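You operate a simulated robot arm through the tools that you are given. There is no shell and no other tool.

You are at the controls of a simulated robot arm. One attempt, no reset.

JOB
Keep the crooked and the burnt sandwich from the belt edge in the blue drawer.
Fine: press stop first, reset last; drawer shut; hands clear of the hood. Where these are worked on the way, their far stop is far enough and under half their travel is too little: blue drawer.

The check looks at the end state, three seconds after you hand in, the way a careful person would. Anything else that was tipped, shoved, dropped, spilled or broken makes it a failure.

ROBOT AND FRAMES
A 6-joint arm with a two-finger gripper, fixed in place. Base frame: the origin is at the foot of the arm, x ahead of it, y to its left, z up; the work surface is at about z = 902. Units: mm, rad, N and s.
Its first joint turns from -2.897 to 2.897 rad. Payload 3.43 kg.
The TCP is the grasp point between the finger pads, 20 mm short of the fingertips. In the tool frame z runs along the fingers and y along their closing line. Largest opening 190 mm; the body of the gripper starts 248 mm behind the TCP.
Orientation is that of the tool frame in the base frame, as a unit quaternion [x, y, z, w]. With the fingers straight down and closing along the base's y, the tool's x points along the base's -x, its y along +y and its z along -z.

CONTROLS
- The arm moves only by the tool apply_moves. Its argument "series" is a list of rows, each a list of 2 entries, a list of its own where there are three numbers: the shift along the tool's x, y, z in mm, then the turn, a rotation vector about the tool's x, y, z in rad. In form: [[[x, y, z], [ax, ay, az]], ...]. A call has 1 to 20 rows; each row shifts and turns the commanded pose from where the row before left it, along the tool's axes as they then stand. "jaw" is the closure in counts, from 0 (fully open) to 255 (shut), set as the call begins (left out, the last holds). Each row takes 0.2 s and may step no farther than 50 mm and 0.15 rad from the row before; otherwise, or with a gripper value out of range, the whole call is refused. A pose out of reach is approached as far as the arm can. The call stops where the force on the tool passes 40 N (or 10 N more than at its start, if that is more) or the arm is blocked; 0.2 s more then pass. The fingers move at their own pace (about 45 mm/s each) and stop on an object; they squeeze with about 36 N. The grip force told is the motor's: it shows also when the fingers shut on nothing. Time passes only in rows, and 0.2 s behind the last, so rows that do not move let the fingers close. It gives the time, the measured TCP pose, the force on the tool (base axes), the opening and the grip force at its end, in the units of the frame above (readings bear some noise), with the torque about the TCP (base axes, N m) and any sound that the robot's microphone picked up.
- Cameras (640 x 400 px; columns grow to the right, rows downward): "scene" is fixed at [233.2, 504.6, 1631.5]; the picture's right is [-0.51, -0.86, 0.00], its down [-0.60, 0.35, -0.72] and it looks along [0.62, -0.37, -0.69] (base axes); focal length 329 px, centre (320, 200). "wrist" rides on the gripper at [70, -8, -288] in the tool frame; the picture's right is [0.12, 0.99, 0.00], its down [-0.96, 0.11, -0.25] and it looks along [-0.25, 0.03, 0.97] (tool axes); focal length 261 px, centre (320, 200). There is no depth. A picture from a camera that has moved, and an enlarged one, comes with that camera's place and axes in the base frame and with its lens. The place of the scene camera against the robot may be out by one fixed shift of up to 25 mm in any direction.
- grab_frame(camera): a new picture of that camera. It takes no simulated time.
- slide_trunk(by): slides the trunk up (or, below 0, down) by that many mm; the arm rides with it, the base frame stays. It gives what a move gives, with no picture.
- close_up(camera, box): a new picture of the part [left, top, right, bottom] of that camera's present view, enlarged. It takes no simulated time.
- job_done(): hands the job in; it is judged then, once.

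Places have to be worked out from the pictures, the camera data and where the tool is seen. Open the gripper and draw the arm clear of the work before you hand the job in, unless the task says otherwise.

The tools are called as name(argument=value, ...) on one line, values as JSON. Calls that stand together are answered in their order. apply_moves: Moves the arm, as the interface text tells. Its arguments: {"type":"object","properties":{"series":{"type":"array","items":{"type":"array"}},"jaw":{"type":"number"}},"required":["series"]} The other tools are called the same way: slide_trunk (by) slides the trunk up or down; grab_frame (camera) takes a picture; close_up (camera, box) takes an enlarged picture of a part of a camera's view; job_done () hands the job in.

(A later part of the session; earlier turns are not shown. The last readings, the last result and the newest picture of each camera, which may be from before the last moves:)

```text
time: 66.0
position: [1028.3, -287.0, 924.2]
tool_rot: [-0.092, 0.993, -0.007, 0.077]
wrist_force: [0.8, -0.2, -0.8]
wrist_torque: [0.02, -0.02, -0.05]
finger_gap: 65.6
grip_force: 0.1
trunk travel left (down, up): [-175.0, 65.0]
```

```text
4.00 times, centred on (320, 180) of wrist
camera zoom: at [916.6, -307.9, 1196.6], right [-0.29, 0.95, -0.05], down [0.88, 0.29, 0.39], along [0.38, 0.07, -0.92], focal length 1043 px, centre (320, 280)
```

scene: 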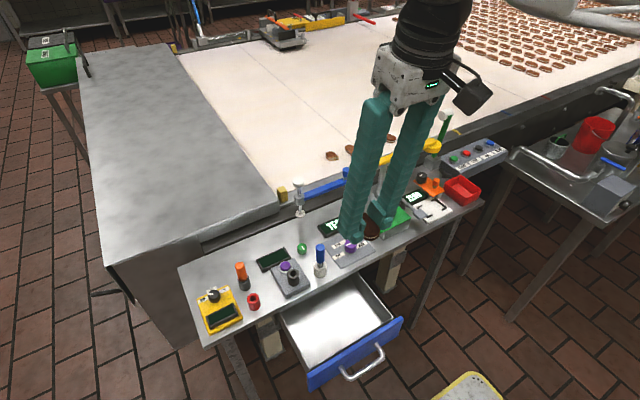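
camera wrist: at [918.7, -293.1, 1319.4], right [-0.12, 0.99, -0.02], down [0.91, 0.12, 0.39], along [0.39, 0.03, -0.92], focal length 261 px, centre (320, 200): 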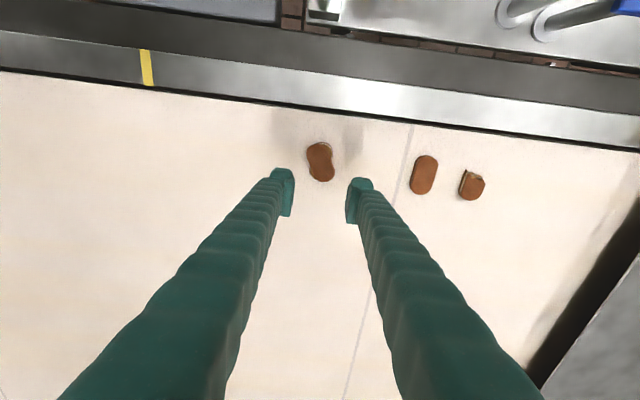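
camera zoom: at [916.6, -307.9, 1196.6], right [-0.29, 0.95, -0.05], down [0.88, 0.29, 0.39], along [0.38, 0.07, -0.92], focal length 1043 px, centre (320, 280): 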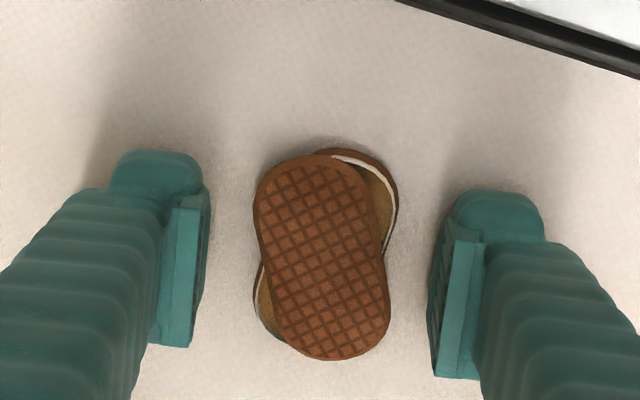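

No contact yet. I go 1 mm lower and close.

apply_moves(series=[[[0.15, 0.03, 0.99], [0, 0, 0]], [[0, 0, 0], [0, 0, 0]], [[0, 0, 0], [0, 0, 0]], [[0, 0, 0], [0, 0, 0]], [[0, 0, 0], [0, 0, 0]], [[0, 0, 0], [0, 0, 0]]], jaw=255)

close_up(camera="wrist", box=[240, 130, 400, 230])

close_up(camera="scene", box=[350, 100, 430, 150])

```text
time: 67.3
position: [1027.9, -286.6, 923.5]
tool_rot: [-0.091, 0.993, -0.007, 0.077]
wrist_force: [1.1, 0.9, 0.9]
wrist_torque: [0.01, -0.03, 0.05]
finger_gap: 37.8
grip_force: 36.2
trunk travel left (down, up): [-175.0, 65.0]
```

```text
4.00 times, centred on (320, 180) of wrist
camera zoom: at [916.1, -307.8, 1195.8], right [-0.29, 0.95, -0.05], down [0.88, 0.29, 0.39], along [0.38, 0.07, -0.92], focal length 1043 px, centre (320, 280)
```

zoom: 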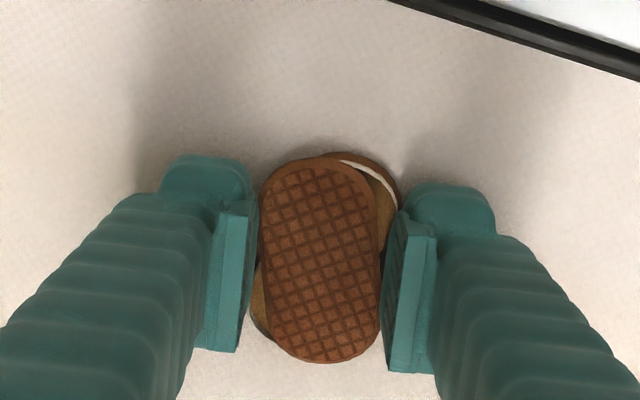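

```text
8.00 times, centred on (390, 125) of scene
camera zoom: at [233.2, 504.6, 1631.5], right [-0.51, -0.86, 0.0], down [-0.6, 0.35, -0.72], along [0.62, -0.37, -0.69], focal length 2635 px, centre (-240, 800)
```

zoom: 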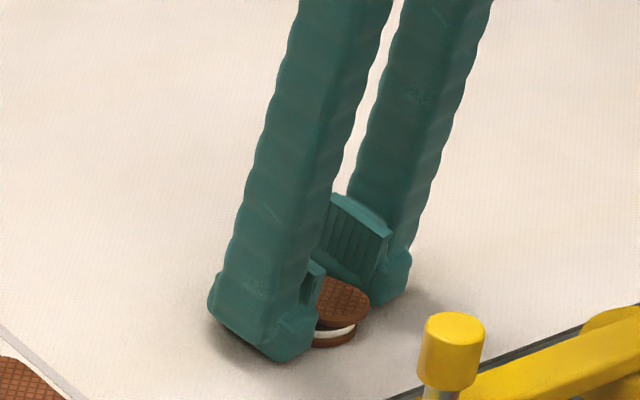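

Gripped at 37.8 mm with full force. I lift slowly and check.

apply_moves(series=[[[-1.51, -0.28, -9.88], [0, 0, 0]], [[-3.0, -0.55, -19.8], [0, 0, 0]], [[-6.04, -1.1, -39.5], [0, 0, 0]]])

close_up(camera="wrist", box=[240, 130, 400, 230])

close_up(camera="scene", box=[320, 80, 480, 180])

```text
time: 68.2
position: [1028.3, -288.4, 991.9]
tool_rot: [-0.091, 0.993, -0.006, 0.078]
wrist_force: [0.6, 0.2, 0.0]
wrist_torque: [0.01, 0.05, 0.07]
finger_gap: 36.8
grip_force: 36.0
trunk travel left (down, up): [-175.0, 65.0]
```

```text
4.00 times, centred on (320, 180) of wrist
camera zoom: at [916.8, -309.4, 1266.0], right [-0.29, 0.95, -0.04], down [0.88, 0.29, 0.39], along [0.38, 0.07, -0.92], focal length 1043 px, centre (320, 280)
```

zoom: 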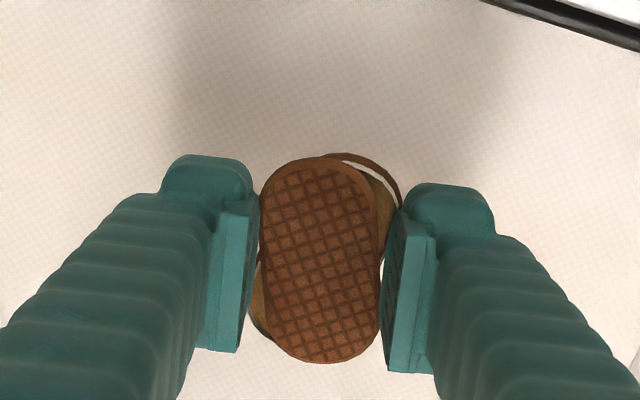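

```text
4.00 times, centred on (400, 130) of scene
camera zoom: at [233.2, 504.6, 1631.5], right [-0.51, -0.86, 0.0], down [-0.6, 0.35, -0.72], along [0.62, -0.37, -0.69], focal length 1317 px, centre (0, 480)
```

zoom: 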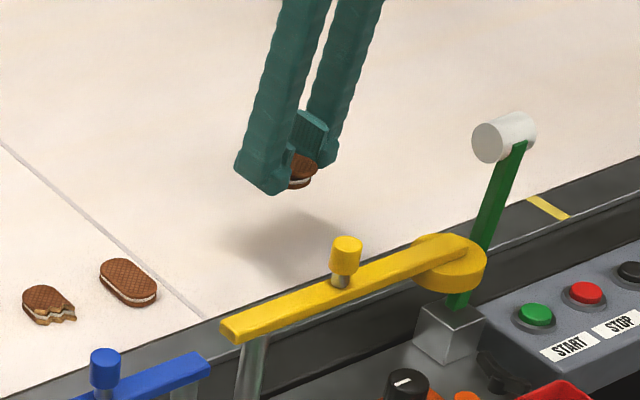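

Crooked is held well and nothing else moved. I undo the yaw, rise while drifting to y≈-208 away from the lever, and draw back over the bars.

apply_moves(series=[[[0, 0, 0], [0, 0, 0.09]], [[0, 0, 0], [0, 0, 0.09]], [[-6.14, 20, -39.5], [0, 0, 0]], [[-6.14, 20, -39.5], [0, 0, 0]], [[-6.14, 20, -39.5], [0, 0, 0]], [[-6.14, 20, -39.5], [0, 0, 0]], [[43.2, 0, -14.8], [0, 0, 0]], [[43.2, 0, -14.8], [0, 0, 0]], [[43.2, 0, -14.8], [0, 0, 0]], [[43.2, 0, -14.8], [0, 0, 0]]])

grab_frame(camera="wrist")

```text
time: 70.3
position: [847.2, -207.9, 1183.3]
tool_rot: [-0.001, 0.997, 0.001, 0.077]
wrist_force: [0.1, -0.1, -0.6]
wrist_torque: [0.0, 0.18, 0.01]
finger_gap: 0.0
grip_force: 34.2
trunk travel left (down, up): [-175.0, 65.0]
```

```text
taken
camera wrist: at [732.8, -216.9, 1456.8], right [-0.12, 0.99, -0.02], down [0.91, 0.12, 0.39], along [0.39, 0.03, -0.92], focal length 261 px, centre (320, 200)
```

wrist: 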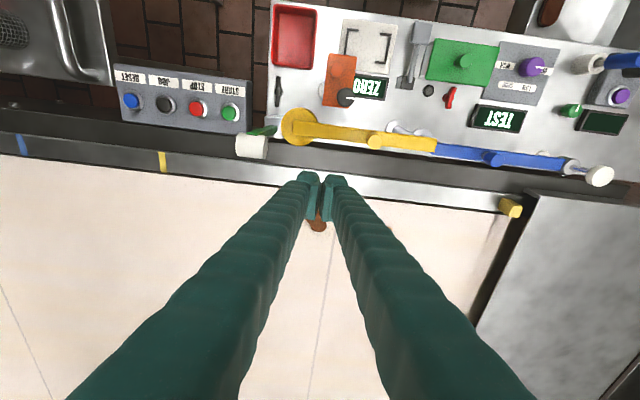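

The finger gap is 0 – the crooked sandwich slipped out. I must see where it fell.

grab_frame(camera="scene")

close_up(camera="scene", box=[310, 100, 470, 200])

close_up(camera="wrist", box=[280, 170, 360, 250])

```text
taken
```

scene: 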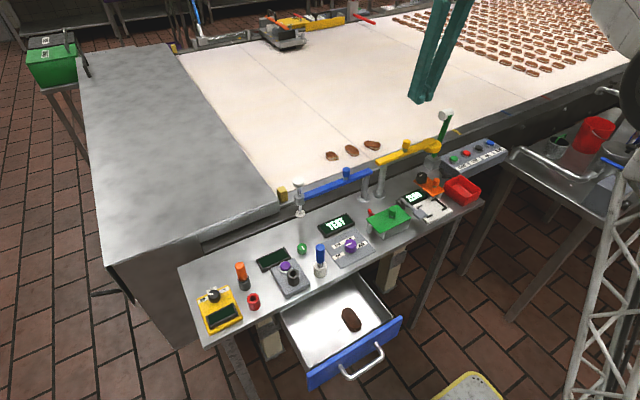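

```text
4.00 times, centred on (390, 150) of scene
camera zoom: at [233.2, 504.6, 1631.5], right [-0.51, -0.86, 0.0], down [-0.6, 0.35, -0.72], along [0.62, -0.37, -0.69], focal length 1317 px, centre (40, 400)
```

zoom: 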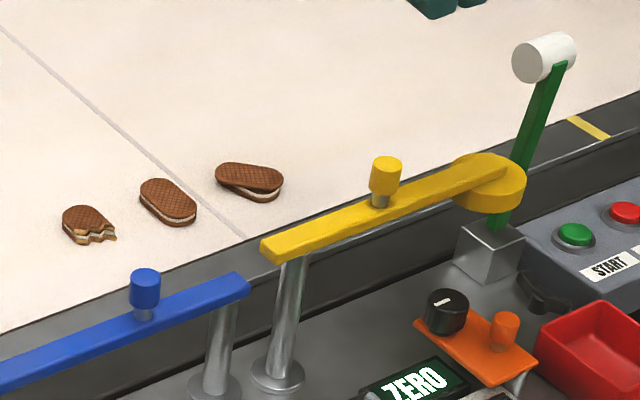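

```text
5.00 times, centred on (320, 210) of wrist
camera zoom: at [732.8, -216.9, 1456.8], right [-0.12, 0.99, -0.02], down [0.91, 0.12, 0.39], along [0.39, 0.03, -0.92], focal length 1303 px, centre (320, 150)
```

zoom: 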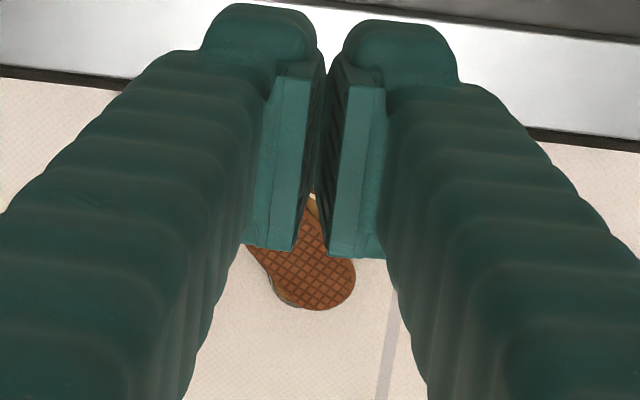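

The crooked one dropped flat back on the belt, near where the burnt one had lain (about (1025, -203)), intact and not touching the plain one. The tilted fingertips gripped it unevenly, so I open the jaw, return above it, and try with less tilt for a fuller grip.

apply_moves(series=[[[0, 0, 0], [0, 0, 0]], [[0, 0, 0], [0, 0, 0]], [[-24.6, 0.8, 34.7], [0, 0, 0]], [[-24.6, 0.8, 34.7], [0, 0, 0]], [[-24.6, 0.8, 34.7], [0, 0, 0]], [[-24.6, 0.8, 34.7], [0, 0, 0]], [[-24.6, 0.8, 34.7], [0, 0, 0]], [[-24.6, 0.8, 34.7], [0, 0, 0]], [[0, 0, 0], [0, 0, 0]]], jaw=167)

close_up(camera="wrist", box=[240, 130, 400, 230])

close_up(camera="scene", box=[310, 90, 430, 165])

```text
time: 72.3
position: [1026.8, -203.5, 1002.2]
tool_rot: [-0.001, 0.997, 0.0, 0.077]
wrist_force: [0.9, 0.0, -0.6]
wrist_torque: [0.01, 0.06, 0.02]
finger_gap: 65.3
grip_force: 0.0
trunk travel left (down, up): [-175.0, 65.0]
```

```text
4.00 times, centred on (320, 180) of wrist
camera zoom: at [912.2, -214.0, 1274.3], right [-0.12, 0.99, -0.02], down [0.91, 0.12, 0.39], along [0.39, 0.03, -0.92], focal length 1043 px, centre (320, 280)
```

zoom: 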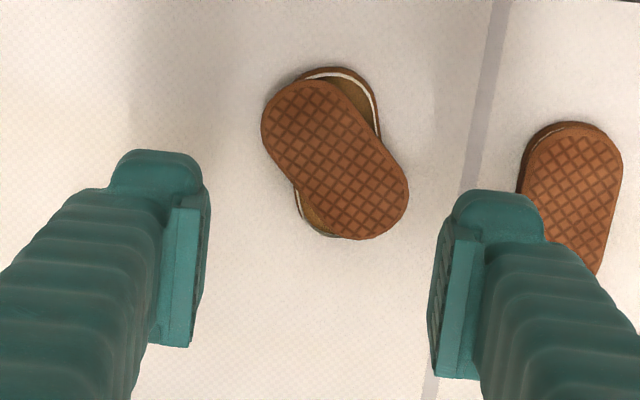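

```text
5.33 times, centred on (370, 128) of scene
camera zoom: at [233.2, 504.6, 1631.5], right [-0.51, -0.86, 0.0], down [-0.6, 0.35, -0.72], along [0.62, -0.37, -0.69], focal length 1756 px, centre (53, 587)
```

zoom: 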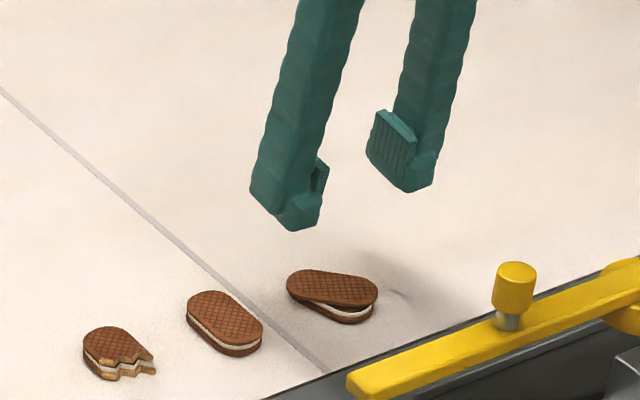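

Sandwich centre is about (1021, -200); top wafer is turned well off, bottom wafer nearly along x. I centre the tool over it and reduce the tilt to about 0.04 rad to see whether the arm still reaches.

apply_moves(series=[[[5.4, 3.6, -0.8], [0, 0, 0]], [[0, 0, 0], [0, 0.055, 0]], [[0, 0, 0], [0, 0.055, 0]], [[0, 0, 0], [0, 0, 0]], [[0, 0, 0], [0, 0, 0]]])

close_up(camera="wrist", box=[240, 130, 400, 230])

```text
time: 73.5
position: [1020.6, -200.6, 1002.3]
tool_rot: [-0.002, 1.0, 0.0, 0.022]
wrist_force: [0.3, 0.0, -0.8]
wrist_torque: [0.0, 0.04, 0.02]
finger_gap: 65.5
grip_force: 0.1
trunk travel left (down, up): [-175.0, 65.0]
```

```text
4.00 times, centred on (320, 180) of wrist
camera zoom: at [936.2, -208.7, 1285.5], right [-0.12, 0.99, 0.0], down [0.95, 0.12, 0.29], along [0.29, 0.03, -0.96], focal length 1043 px, centre (320, 280)
```

zoom: 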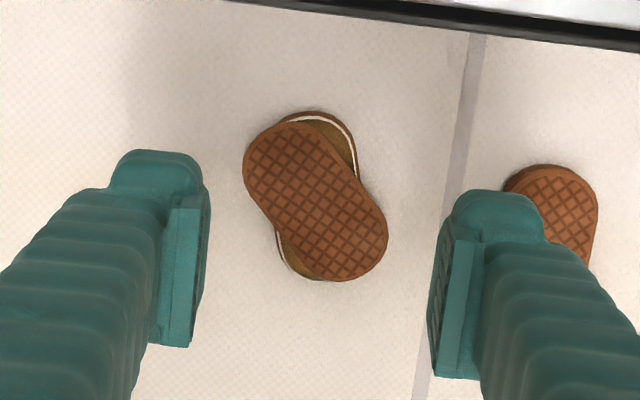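

The reach still holds. I take out the remaining tilt and yaw the tool by about 0.52 rad to match the mean axis of the two crossed wafers, narrowing the jaw to about 56 mm.

apply_moves(series=[[[0, 0, 0], [0, 0.044, 0]], [[0, 0, 0], [0, 0, -0.13]], [[0, 0, 0], [0, 0, -0.13]], [[0, 0, 0], [0, 0, -0.13]], [[0, 0, 0], [0, 0, -0.13]], [[0, 0, 0], [0, 0, 0]]], jaw=180)

close_up(camera="wrist", box=[240, 130, 400, 230])

close_up(camera="scene", box=[310, 90, 430, 165])

```text
time: 75.0
position: [1020.0, -199.5, 1003.4]
tool_rot: [-0.259, 0.966, 0.0, 0.0]
wrist_force: [-0.7, -0.5, -0.1]
wrist_torque: [0.02, 0.01, -0.01]
finger_gap: 56.4
grip_force: 0.1
trunk travel left (down, up): [-175.0, 65.0]
```

```text
4.00 times, centred on (320, 180) of wrist
camera zoom: at [962.7, -241.8, 1289.0], right [-0.6, 0.8, 0.0], down [0.77, 0.58, 0.25], along [0.2, 0.15, -0.97], focal length 1043 px, centre (320, 280)
```

zoom: 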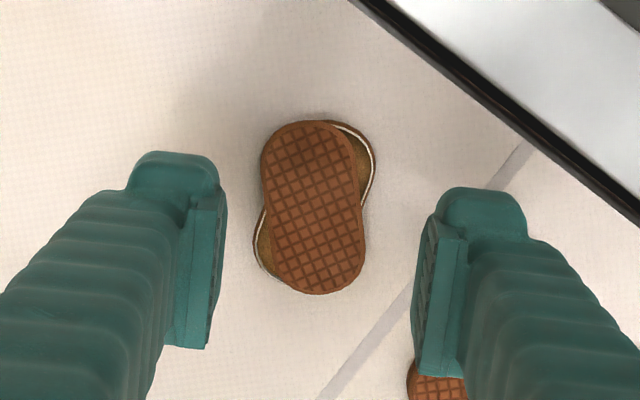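

```text
5.33 times, centred on (370, 128) of scene
camera zoom: at [233.2, 504.6, 1631.5], right [-0.51, -0.86, 0.0], down [-0.6, 0.35, -0.72], along [0.62, -0.37, -0.69], focal length 1756 px, centre (53, 587)
```

zoom: 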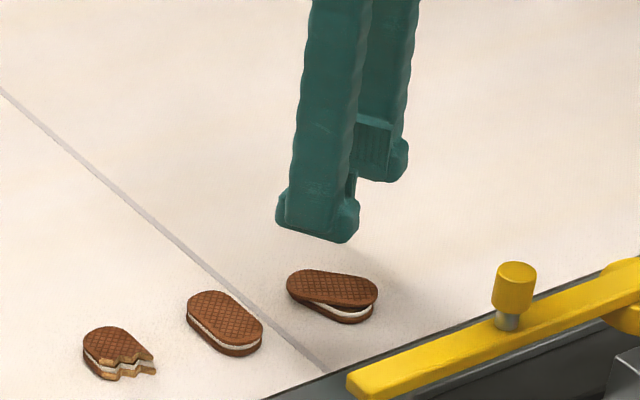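

The tool now hangs vertical, centred on the sandwich within 1.5 mm and aligned with the mean axis. I descend to just above the belt.

apply_moves(series=[[[0.5, -1.5, 35], [0, 0, 0]], [[0, 0, 30], [0, 0, 0]], [[0, 0, 10], [0, 0, 0]], [[0, 0, 3], [0, 0, 0]], [[0, 0, 2], [0, 0, 0]], [[0, 0, 0], [0, 0, 0]]])

close_up(camera="wrist", box=[240, 130, 400, 230])

close_up(camera="scene", box=[330, 105, 410, 160])

```text
time: 76.3
position: [1019.9, -200.5, 922.1]
tool_rot: [-0.259, 0.966, 0.0, 0.001]
wrist_force: [0.1, 0.0, 0.0]
wrist_torque: [0.0, -0.01, 0.02]
finger_gap: 56.1
grip_force: 0.0
trunk travel left (down, up): [-175.0, 65.0]
```

```text
4.00 times, centred on (320, 180) of wrist
camera zoom: at [962.0, -242.9, 1209.1], right [-0.6, 0.8, 0.0], down [0.78, 0.58, 0.25], along [0.2, 0.15, -0.97], focal length 1043 px, centre (320, 280)
```

zoom: 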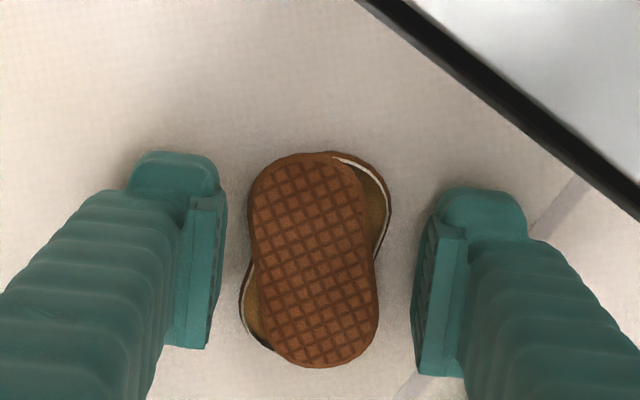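

```text
7.27 times, centred on (370, 132) of scene
camera zoom: at [233.2, 504.6, 1631.5], right [-0.51, -0.86, 0.0], down [-0.6, 0.35, -0.72], along [0.62, -0.37, -0.69], focal length 2395 px, centre (-44, 691)
```

zoom: 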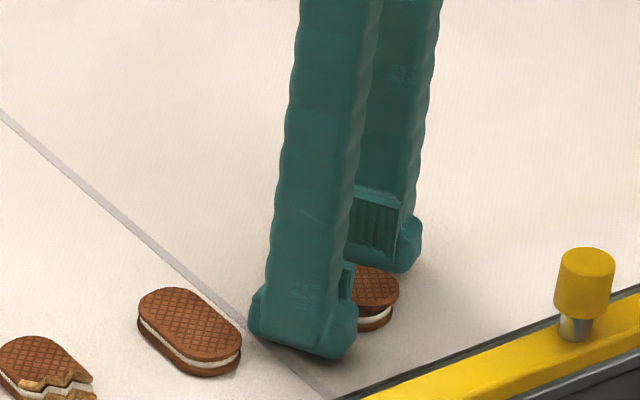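

Nicely centred. I go down millimetre by millimetre until light belt contact shows.

apply_moves(series=[[[0, 0, 1], [0, 0, 0]], [[0, 0, 1], [0, 0, 0]], [[0, 0, 1], [0, 0, 0]], [[0, 0, 0], [0, 0, 0]]])

```text
time: 77.3
position: [1020.9, -200.3, 919.5]
tool_rot: [-0.259, 0.966, 0.001, 0.002]
wrist_force: [-0.3, -0.3, 2.0]
wrist_torque: [0.05, 0.0, -0.02]
finger_gap: 55.8
grip_force: 0.4
trunk travel left (down, up): [-175.0, 65.0]
```

Light contact (2 N), so the tips are at belt level. I raise half a millimetre and close firmly.

apply_moves(series=[[[0, 0, -0.6], [0, 0, 0]], [[0, 0, 0], [0, 0, 0]], [[0, 0, 0], [0, 0, 0]], [[0, 0, 0], [0, 0, 0]], [[0, 0, 0], [0, 0, 0]], [[0, 0, 0], [0, 0, 0]], [[0, 0, 0], [0, 0, 0]]], jaw=255)

close_up(camera="wrist", box=[240, 130, 400, 230])

close_up(camera="scene", box=[330, 105, 410, 160])

```text
time: 79.0
position: [1020.5, -200.2, 919.9]
tool_rot: [-0.26, 0.966, 0.0, 0.0]
wrist_force: [0.1, 0.0, -0.2]
wrist_torque: [-0.02, 0.01, -0.03]
finger_gap: 38.5
grip_force: 35.6
trunk travel left (down, up): [-175.0, 65.0]
```

```text
4.00 times, centred on (320, 180) of wrist
camera zoom: at [963.1, -243.3, 1206.6], right [-0.6, 0.8, 0.0], down [0.78, 0.58, 0.25], along [0.2, 0.15, -0.97], focal length 1043 px, centre (320, 280)
```

zoom: 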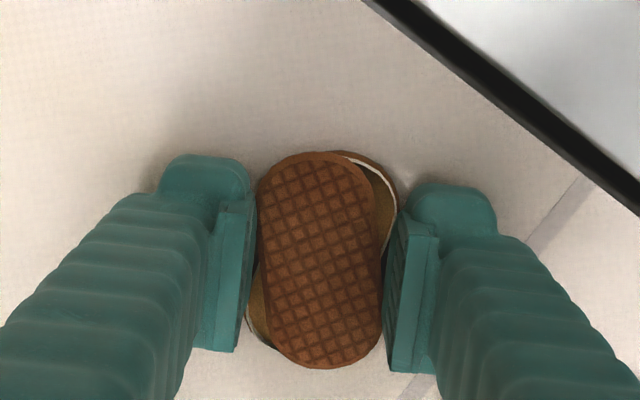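

```text
7.27 times, centred on (370, 132) of scene
camera zoom: at [233.2, 504.6, 1631.5], right [-0.51, -0.86, 0.0], down [-0.6, 0.35, -0.72], along [0.62, -0.37, -0.69], focal length 2395 px, centre (-44, 691)
```

zoom: 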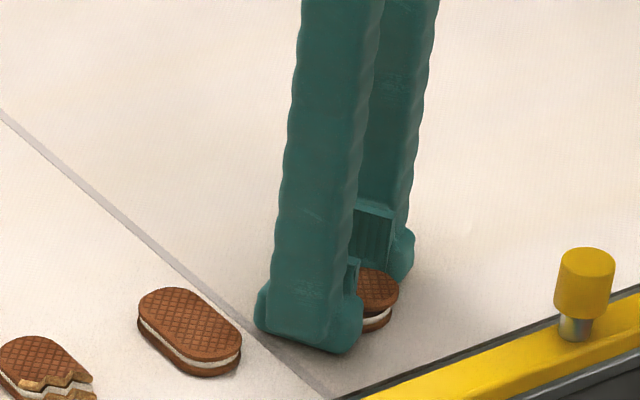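

Gripped at 38.5 mm. I lift very gently and watch the gap for creep.

apply_moves(series=[[[0, 0, -3], [0, 0, 0]], [[0, 0, -5], [0, 0, 0]], [[0, 0, -8], [0, 0, 0]], [[0, 0, 0], [0, 0, 0]]])

apply_moves(series=[[[0, 0, 0], [0, 0, 0]], [[0, 0, 0], [0, 0, 0]], [[0, 0, 0], [0, 0, 0]]])

close_up(camera="wrist", box=[240, 130, 400, 230])

close_up(camera="scene", box=[330, 105, 410, 160])

```text
time: 80.0
position: [1021.3, -199.8, 936.9]
tool_rot: [-0.258, 0.966, 0.0, 0.001]
wrist_force: [1.2, -0.4, -0.5]
wrist_torque: [-0.01, -0.01, 0.04]
finger_gap: 38.0
grip_force: 36.0
trunk travel left (down, up): [-175.0, 65.0]
```

```text
time: 80.8
position: [1021.3, -200.3, 936.4]
tool_rot: [-0.259, 0.966, 0.0, 0.001]
wrist_force: [0.4, -0.1, -0.7]
wrist_torque: [0.05, 0.01, -0.01]
finger_gap: 38.0
grip_force: 36.2
trunk travel left (down, up): [-175.0, 65.0]
```

```text
4.00 times, centred on (320, 180) of wrist
camera zoom: at [963.6, -242.8, 1222.1], right [-0.6, 0.8, 0.0], down [0.78, 0.58, 0.25], along [0.2, 0.15, -0.97], focal length 1043 px, centre (320, 280)
```

zoom: 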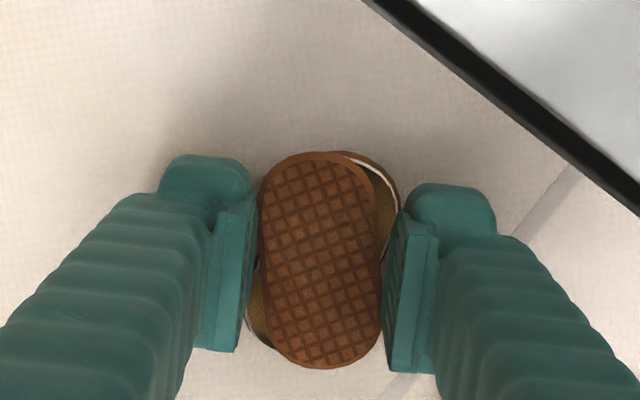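

```text
7.27 times, centred on (370, 132) of scene
camera zoom: at [233.2, 504.6, 1631.5], right [-0.51, -0.86, 0.0], down [-0.6, 0.35, -0.72], along [0.62, -0.37, -0.69], focal length 2395 px, centre (-44, 691)
```

zoom: 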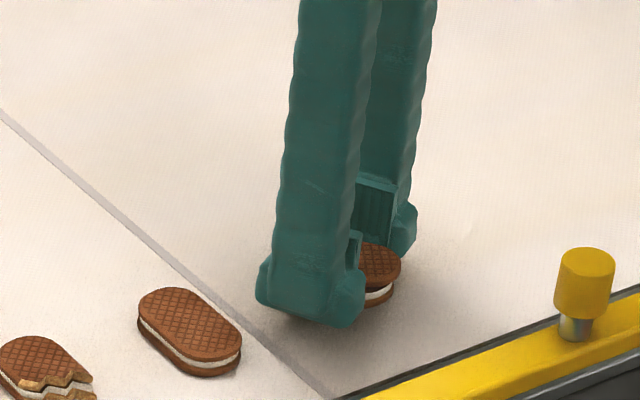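

The gap holds steady at 38.0 mm with the sandwich in the air. I rise gently to z≈1000 and draw back to x≈940, at moderate speed.

apply_moves(series=[[[0, 0, -10], [0, 0, 0]], [[0, 0, -15], [0, 0, 0]], [[0, 0, -15], [0, 0, 0]], [[0, 0, -15], [0, 0, 0]], [[0, 0, -10], [0, 0, 0]], [[8.7, 5, 0], [0, 0, 0]], [[13, 7.5, 0], [0, 0, 0]], [[13, 7.5, 0], [0, 0, 0]], [[13, 7.5, 0], [0, 0, 0]], [[13, 7.5, 0], [0, 0, 0]], [[8.7, 5, 0], [0, 0, 0]]])

close_up(camera="wrist", box=[240, 130, 400, 230])

grab_frame(camera="scene")

```text
time: 83.2
position: [939.8, -198.9, 999.0]
tool_rot: [-0.258, 0.966, 0.0, 0.001]
wrist_force: [-0.3, -0.6, -0.1]
wrist_torque: [0.0, 0.07, -0.02]
finger_gap: 37.7
grip_force: 36.2
trunk travel left (down, up): [-175.0, 65.0]
```

```text
4.00 times, centred on (320, 180) of wrist
camera zoom: at [882.2, -242.6, 1286.3], right [-0.6, 0.8, 0.0], down [0.78, 0.58, 0.25], along [0.2, 0.15, -0.97], focal length 1043 px, centre (320, 280)
```

zoom: 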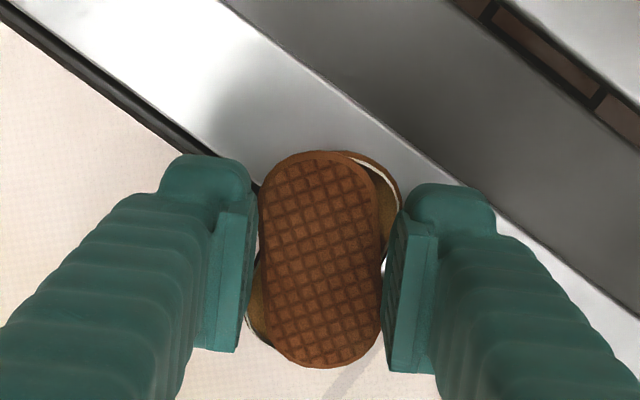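

```text
taken
```

scene: 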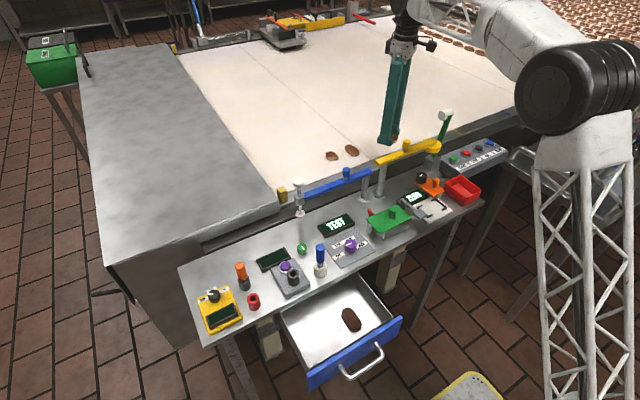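

The hold is secure for now, but the gap creeps (38.5→37.7), as before the first drop. Rather than risk dropping it over the table, I bring it back over the belt, set it down, and regrip on the top wafer's straight sides only.

apply_moves(series=[[[-8.7, -5, 0], [0, 0, 0]], [[-13, -7.5, 0], [0, 0, 0]], [[-13, -7.5, 0], [0, 0, 0]], [[-13, -7.5, 0], [0, 0, 0]], [[-13, -7.5, 0], [0, 0, 0]], [[-8.7, -5, 0], [0, 0, 0]], [[0, 0, 10], [0, 0, 0]], [[0, 0, 15], [0, 0, 0]], [[0, 0, 15], [0, 0, 0]], [[0, 0, 15], [0, 0, 0]], [[0, 0, 10], [0, 0, 0]], [[0, 0, 8], [0, 0, 0]]])

close_up(camera="wrist", box=[240, 130, 400, 230])

close_up(camera="scene", box=[330, 105, 410, 160])

```text
time: 85.8
position: [1020.3, -200.7, 928.2]
tool_rot: [-0.258, 0.966, 0.0, 0.0]
wrist_force: [0.2, 0.4, 0.9]
wrist_torque: [-0.02, 0.02, 0.02]
finger_gap: 37.7
grip_force: 36.2
trunk travel left (down, up): [-175.0, 65.0]
```

```text
4.00 times, centred on (320, 180) of wrist
camera zoom: at [963.3, -243.9, 1214.3], right [-0.6, 0.8, 0.0], down [0.78, 0.58, 0.25], along [0.2, 0.15, -0.97], focal length 1043 px, centre (320, 280)
```

zoom: 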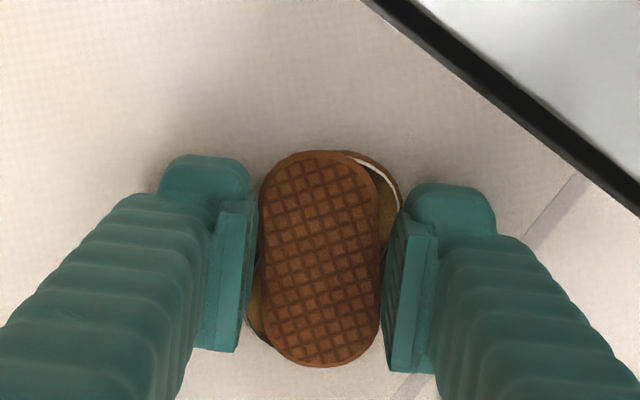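

```text
7.27 times, centred on (370, 132) of scene
camera zoom: at [233.2, 504.6, 1631.5], right [-0.51, -0.86, 0.0], down [-0.6, 0.35, -0.72], along [0.62, -0.37, -0.69], focal length 2395 px, centre (-44, 691)
```

zoom: 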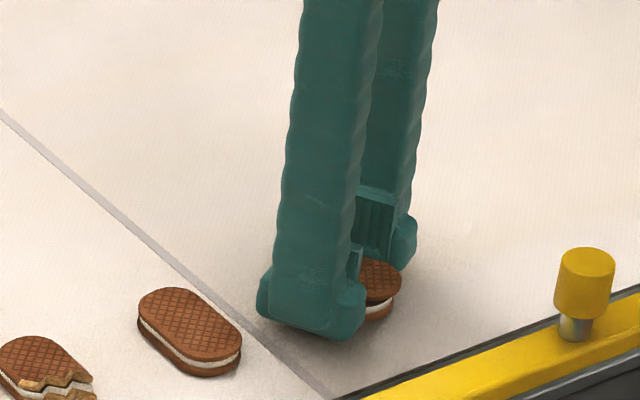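

It held at 37.7 mm all the way back. I set it down on the belt and open.

apply_moves(series=[[[0, 0, 4], [0, 0, 0]], [[0, 0, 3], [0, 0, 0]], [[0, 0, 1], [0, 0, 0]]])

apply_moves(series=[[[0, 0, 0], [0, 0, 0]], [[0, 0, 0], [0, 0, 0]], [[0, 0, -10], [0, 0, 0]], [[0, 0, 0], [0, 0, 0]]], jaw=180)

close_up(camera="wrist", box=[270, 150, 370, 225])

close_up(camera="scene", box=[330, 105, 410, 160])

```text
time: 86.5
position: [1020.2, -200.3, 922.2]
tool_rot: [-0.259, 0.966, -0.001, 0.002]
wrist_force: [2.7, -0.9, 13.1]
wrist_torque: [-0.21, -0.05, 0.04]
finger_gap: 37.8
grip_force: 36.7
trunk travel left (down, up): [-175.0, 65.0]
```

```text
time: 87.5
position: [1019.8, -198.1, 929.5]
tool_rot: [-0.259, 0.966, 0.001, 0.001]
wrist_force: [0.2, 0.0, -0.2]
wrist_torque: [0.01, -0.01, 0.0]
finger_gap: 56.1
grip_force: 0.1
trunk travel left (down, up): [-175.0, 65.0]
```

```text
5.33 times, centred on (320, 188) of wrist
camera zoom: at [962.7, -242.8, 1216.0], right [-0.6, 0.8, 0.0], down [0.78, 0.58, 0.25], along [0.2, 0.15, -0.97], focal length 1390 px, centre (320, 267)
```

zoom: 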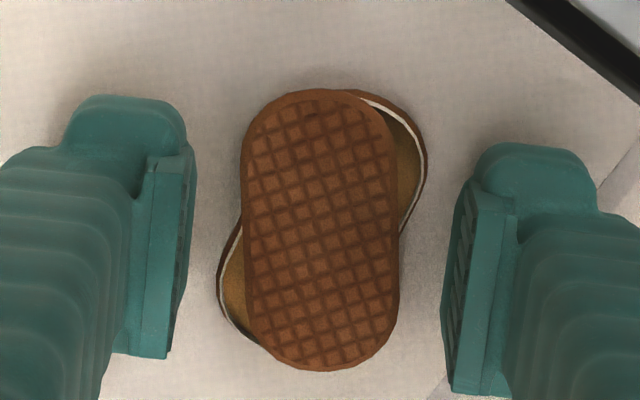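

```text
7.27 times, centred on (370, 132) of scene
camera zoom: at [233.2, 504.6, 1631.5], right [-0.51, -0.86, 0.0], down [-0.6, 0.35, -0.72], along [0.62, -0.37, -0.69], focal length 2395 px, centre (-44, 691)
```

zoom: 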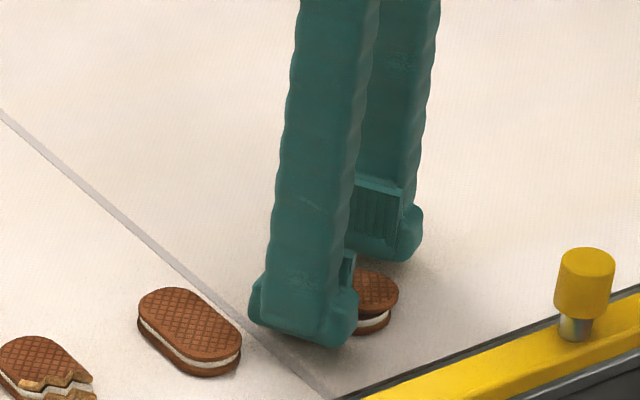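

The top wafer's straight sides are about 9° off the tool axis and well centred. I yaw another 0.155 rad, lower so the tips sit about 7 mm above the belt (above the bottom wafer), and close on the top wafer's flanks.

apply_moves(series=[[[0.5, 0.4, 0], [0, 0, -0.0775]], [[0, 0, 0], [0, 0, -0.0775]], [[0, 0, 2], [0, 0, 0]], [[0, 0, 2], [0, 0, 0]], [[0, 0, 0], [0, 0, 0]]], jaw=180)

close_up(camera="wrist", box=[270, 150, 370, 225])

close_up(camera="scene", box=[350, 115, 400, 150])

```text
time: 88.8
position: [1020.7, -201.3, 925.9]
tool_rot: [-0.331, 0.943, -0.001, 0.001]
wrist_force: [-0.2, 0.8, 0.3]
wrist_torque: [-0.02, -0.01, -0.03]
finger_gap: 55.9
grip_force: 0.1
trunk travel left (down, up): [-175.0, 65.0]
```

```text
5.33 times, centred on (320, 188) of wrist
camera zoom: at [969.3, -252.0, 1212.5], right [-0.72, 0.7, 0.0], down [0.68, 0.69, 0.25], along [0.18, 0.18, -0.97], focal length 1390 px, centre (320, 267)
```

zoom: 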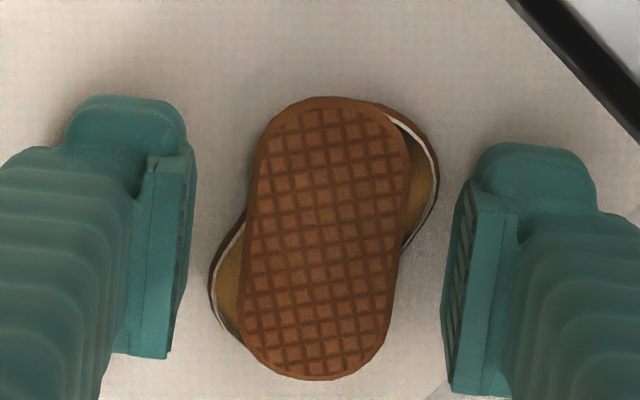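

```text
11.43 times, centred on (375, 132) of scene
camera zoom: at [233.2, 504.6, 1631.5], right [-0.51, -0.86, 0.0], down [-0.6, 0.35, -0.72], along [0.62, -0.37, -0.69], focal length 3764 px, centre (-309, 971)
```

zoom: 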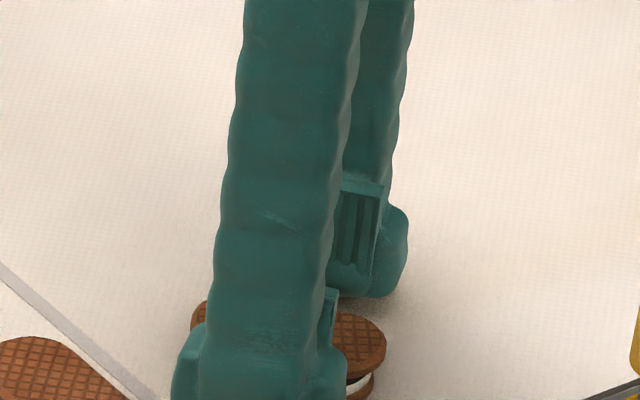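

The pads are now parallel to the top wafer's sides. I close.

apply_moves(series=[[[0, 0, 0], [0, 0, 0]], [[0, 0, 0], [0, 0, 0]], [[0, 0, 0], [0, 0, 0]], [[0, 0, 0], [0, 0, 0]], [[0, 0, 0], [0, 0, 0]]], jaw=255)

close_up(camera="wrist", box=[270, 150, 370, 225])

```text
time: 90.0
position: [1019.2, -200.4, 927.8]
tool_rot: [-0.332, 0.943, 0.0, 0.001]
wrist_force: [1.2, -0.9, 17.4]
wrist_torque: [0.04, 0.02, 0.01]
finger_gap: 30.3
grip_force: 36.6
trunk travel left (down, up): [-175.0, 65.0]
```

```text
5.33 times, centred on (320, 188) of wrist
camera zoom: at [968.6, -251.8, 1213.9], right [-0.72, 0.7, 0.0], down [0.68, 0.69, 0.25], along [0.18, 0.18, -0.97], focal length 1390 px, centre (320, 267)
```

zoom: 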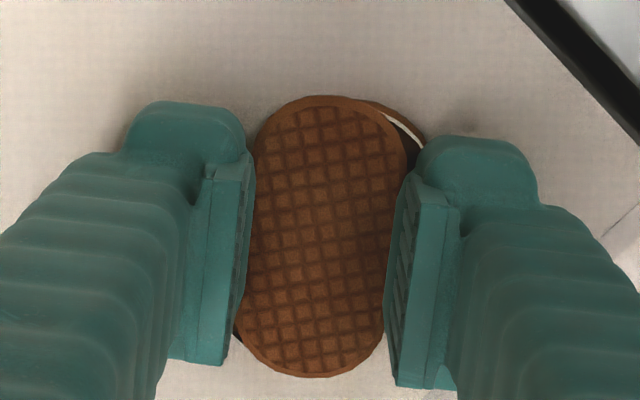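

Gap 30.3 mm, with 17 N upward – the tips press lightly on the bottom wafer. I lift slowly and check gap and force.

apply_moves(series=[[[0, 0, -1], [0, 0, 0]], [[0, 0, -2], [0, 0, 0]], [[0, 0, -4], [0, 0, 0]], [[0, 0, -6], [0, 0, 0]], [[0, 0, 0], [0, 0, 0]]])

close_up(camera="wrist", box=[270, 150, 370, 225])

close_up(camera="scene", box=[340, 105, 410, 155])

```text
time: 91.2
position: [1018.8, -200.6, 939.8]
tool_rot: [-0.332, 0.943, 0.0, 0.001]
wrist_force: [-0.6, -0.4, 0.5]
wrist_torque: [0.01, 0.03, -0.01]
finger_gap: 0.1
grip_force: 34.3
trunk travel left (down, up): [-175.0, 65.0]
```

```text
5.33 times, centred on (320, 188) of wrist
camera zoom: at [969.2, -251.3, 1224.8], right [-0.72, 0.7, 0.0], down [0.68, 0.69, 0.25], along [0.17, 0.18, -0.97], focal length 1390 px, centre (320, 267)
```

zoom: 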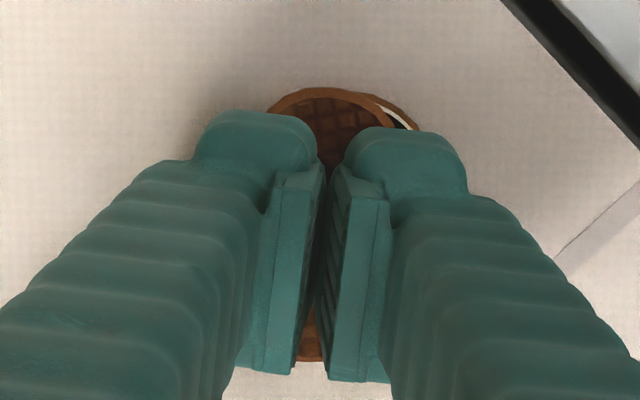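

```text
8.00 times, centred on (375, 130) of scene
camera zoom: at [233.2, 504.6, 1631.5], right [-0.51, -0.86, 0.0], down [-0.6, 0.35, -0.72], along [0.62, -0.37, -0.69], focal length 2635 px, centre (-120, 760)
```

zoom: 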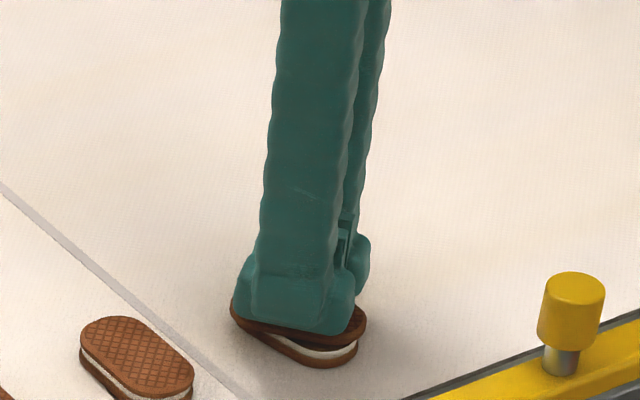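

The top-only grip slid off upward; the sandwich is still flat on the belt. The full-depth grip along the mean axis had held steadily at 37.7 mm, so I return to that: raise, open, yaw back 0.155 rad, and check the alignment.

apply_moves(series=[[[0, 0, -15], [0, 0, 0]], [[0, 0, -15], [0, 0, 0]], [[0, 0, 0], [0, 0, 0.0775]], [[0, 0, 0], [0, 0, 0.0775]], [[0, 0, 0], [0, 0, 0]], [[0, 0, 0], [0, 0, 0]]], jaw=180)

close_up(camera="wrist", box=[270, 150, 370, 225])

close_up(camera="scene", box=[330, 105, 410, 160])

```text
time: 92.5
position: [1020.4, -198.9, 968.5]
tool_rot: [-0.258, 0.966, 0.0, 0.001]
wrist_force: [0.3, 0.2, 0.1]
wrist_torque: [0.01, -0.02, -0.03]
finger_gap: 55.9
grip_force: 0.0
trunk travel left (down, up): [-175.0, 65.0]
```

```text
5.33 times, centred on (320, 188) of wrist
camera zoom: at [962.5, -242.7, 1255.3], right [-0.6, 0.8, 0.0], down [0.78, 0.58, 0.25], along [0.2, 0.15, -0.97], focal length 1390 px, centre (320, 267)
```

zoom: 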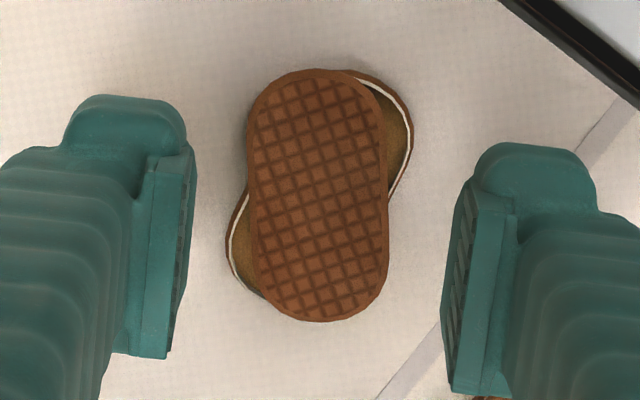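

```text
7.27 times, centred on (370, 132) of scene
camera zoom: at [233.2, 504.6, 1631.5], right [-0.51, -0.86, 0.0], down [-0.6, 0.35, -0.72], along [0.62, -0.37, -0.69], focal length 2395 px, centre (-44, 691)
```

zoom: 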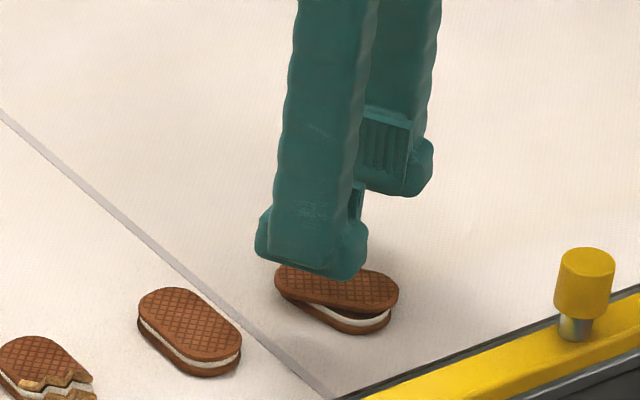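

The tool is centred within 1 mm and at the orientation at which the earlier full-depth grip had settled (about 37.7 mm). I descend fully to the belt again.

apply_moves(series=[[[0.5, 0, 25], [0, 0, 0]], [[0, 0, 15], [0, 0, 0]], [[0, 0, 5], [0, 0, 0]], [[0, 0, 2], [0, 0, 0]], [[0, 0, 1], [0, 0, 0]], [[0, 0, 0], [0, 0, 0]]])

```text
time: 94.0
position: [1019.1, -201.6, 920.1]
tool_rot: [-0.259, 0.966, 0.0, 0.0]
wrist_force: [1.1, -0.2, -0.4]
wrist_torque: [0.0, 0.03, -0.02]
finger_gap: 56.0
grip_force: 0.0
trunk travel left (down, up): [-175.0, 65.0]
```

One more millimetre to light contact, then close and hold for a while to let the grip settle.

apply_moves(series=[[[0, 0, 1], [0, 0, 0]], [[0, 0, 0], [0, 0, 0]]])

apply_moves(series=[[[0, 0, 0], [0, 0, 0]], [[0, 0, 0], [0, 0, 0]], [[0, 0, 0], [0, 0, 0]], [[0, 0, 0], [0, 0, 0]], [[0, 0, 0], [0, 0, 0]], [[0, 0, 0], [0, 0, 0]], [[0, 0, 0], [0, 0, 0]], [[0, 0, 0], [0, 0, 0]]], jaw=255)

close_up(camera="wrist", box=[270, 150, 370, 225])

```text
time: 94.5
position: [1018.8, -201.3, 919.4]
tool_rot: [-0.259, 0.966, 0.0, 0.0]
wrist_force: [0.1, 0.1, 0.4]
wrist_torque: [0.0, 0.0, 0.0]
finger_gap: 55.9
grip_force: 0.1
trunk travel left (down, up): [-175.0, 65.0]
```

```text
time: 96.3
position: [1020.2, -201.2, 920.7]
tool_rot: [-0.259, 0.966, -0.001, 0.002]
wrist_force: [0.2, 1.7, 5.4]
wrist_torque: [0.06, 0.13, 0.0]
finger_gap: 37.8
grip_force: 36.2
trunk travel left (down, up): [-175.0, 65.0]
```

```text
5.33 times, centred on (320, 188) of wrist
camera zoom: at [961.6, -243.8, 1206.5], right [-0.6, 0.8, 0.0], down [0.78, 0.58, 0.25], along [0.2, 0.15, -0.97], focal length 1390 px, centre (320, 267)
```

zoom: 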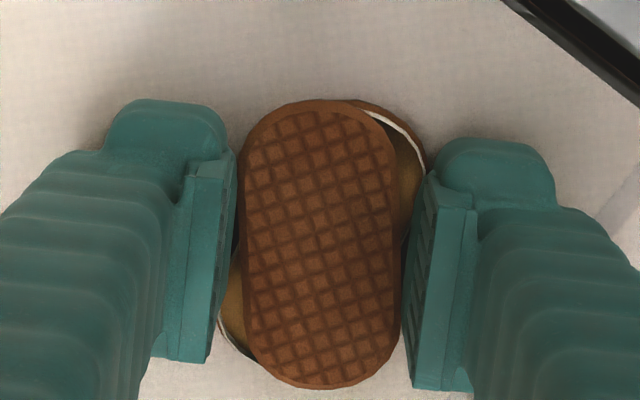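

Same settled gap, 37.8 mm. I lift a little and then test the hold over the belt with increasing speeds before I trust it over the table.

apply_moves(series=[[[0, 0, -3], [0, 0, 0]], [[0, 0, -6], [0, 0, 0]], [[0, 0, -8], [0, 0, 0]], [[0, 0, 0], [0, 0, 0]], [[10, 0, 0], [0, 0, 0]], [[-10, 0, 0], [0, 0, 0]], [[0, 10, 0], [0, 0, 0]], [[0, -10, 0], [0, 0, 0]], [[0, 0, 0], [0, 0, 0]]])

close_up(camera="wrist", box=[260, 150, 380, 225])

close_up(camera="scene", box=[340, 105, 410, 155])

```text
time: 98.3
position: [1018.8, -200.4, 937.2]
tool_rot: [-0.258, 0.966, 0.001, 0.001]
wrist_force: [-0.2, -0.8, 0.4]
wrist_torque: [-0.02, 0.01, -0.01]
finger_gap: 37.9
grip_force: 35.9
trunk travel left (down, up): [-175.0, 65.0]
```

```text
5.33 times, centred on (320, 188) of wrist
camera zoom: at [961.7, -243.2, 1223.8], right [-0.6, 0.8, 0.0], down [0.78, 0.58, 0.25], along [0.2, 0.15, -0.97], focal length 1390 px, centre (320, 267)
```

zoom: 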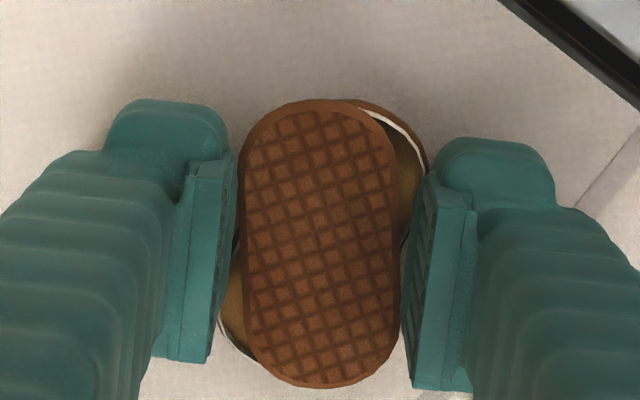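

```text
8.00 times, centred on (375, 130) of scene
camera zoom: at [233.2, 504.6, 1631.5], right [-0.51, -0.86, 0.0], down [-0.6, 0.35, -0.72], along [0.62, -0.37, -0.69], focal length 2635 px, centre (-120, 760)
```

zoom: 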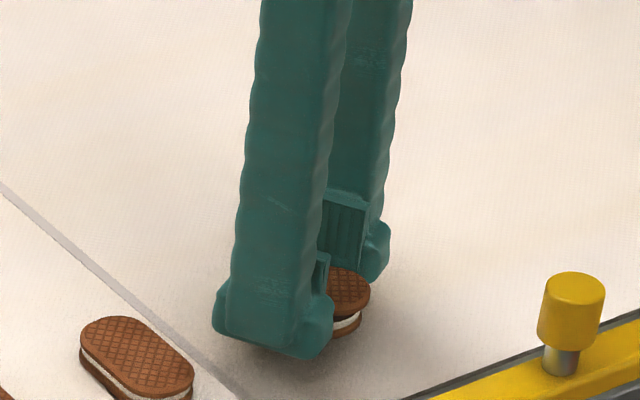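

Steady at 37.9 mm after the shake. One harder test, with 30 mm rows up and sideways, still above the belt.

apply_moves(series=[[[0, 0, -15], [0, 0, 0]], [[0, 0, -30], [0, 0, 0]], [[0, 0, 0], [0, 0, 0]], [[25, 0, 0], [0, 0, 0]], [[-25, 0, 0], [0, 0, 0]], [[0, -25, 0], [0, 0, 0]], [[0, 25, 0], [0, 0, 0]], [[0, 0, 0], [0, 0, 0]]])

close_up(camera="wrist", box=[260, 150, 380, 225])

```text
time: 100.2
position: [1020.1, -200.1, 981.9]
tool_rot: [-0.258, 0.966, -0.001, 0.001]
wrist_force: [-0.5, 0.7, -0.2]
wrist_torque: [-0.03, -0.02, 0.0]
finger_gap: 37.8
grip_force: 35.7
trunk travel left (down, up): [-175.0, 65.0]
```

```text
5.33 times, centred on (320, 188) of wrist
camera zoom: at [962.3, -243.2, 1268.1], right [-0.6, 0.8, 0.0], down [0.78, 0.58, 0.25], along [0.2, 0.15, -0.97], focal length 1390 px, centre (320, 267)
```

zoom: 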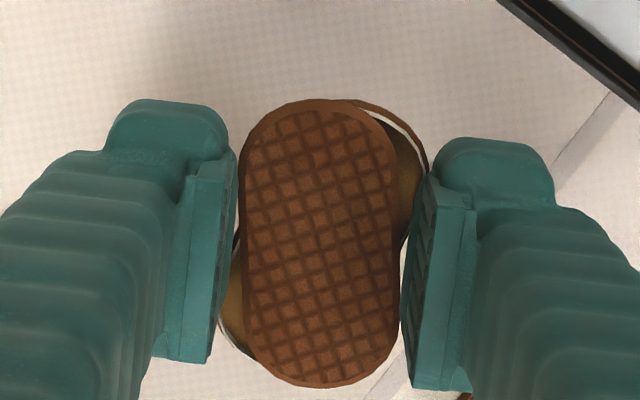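

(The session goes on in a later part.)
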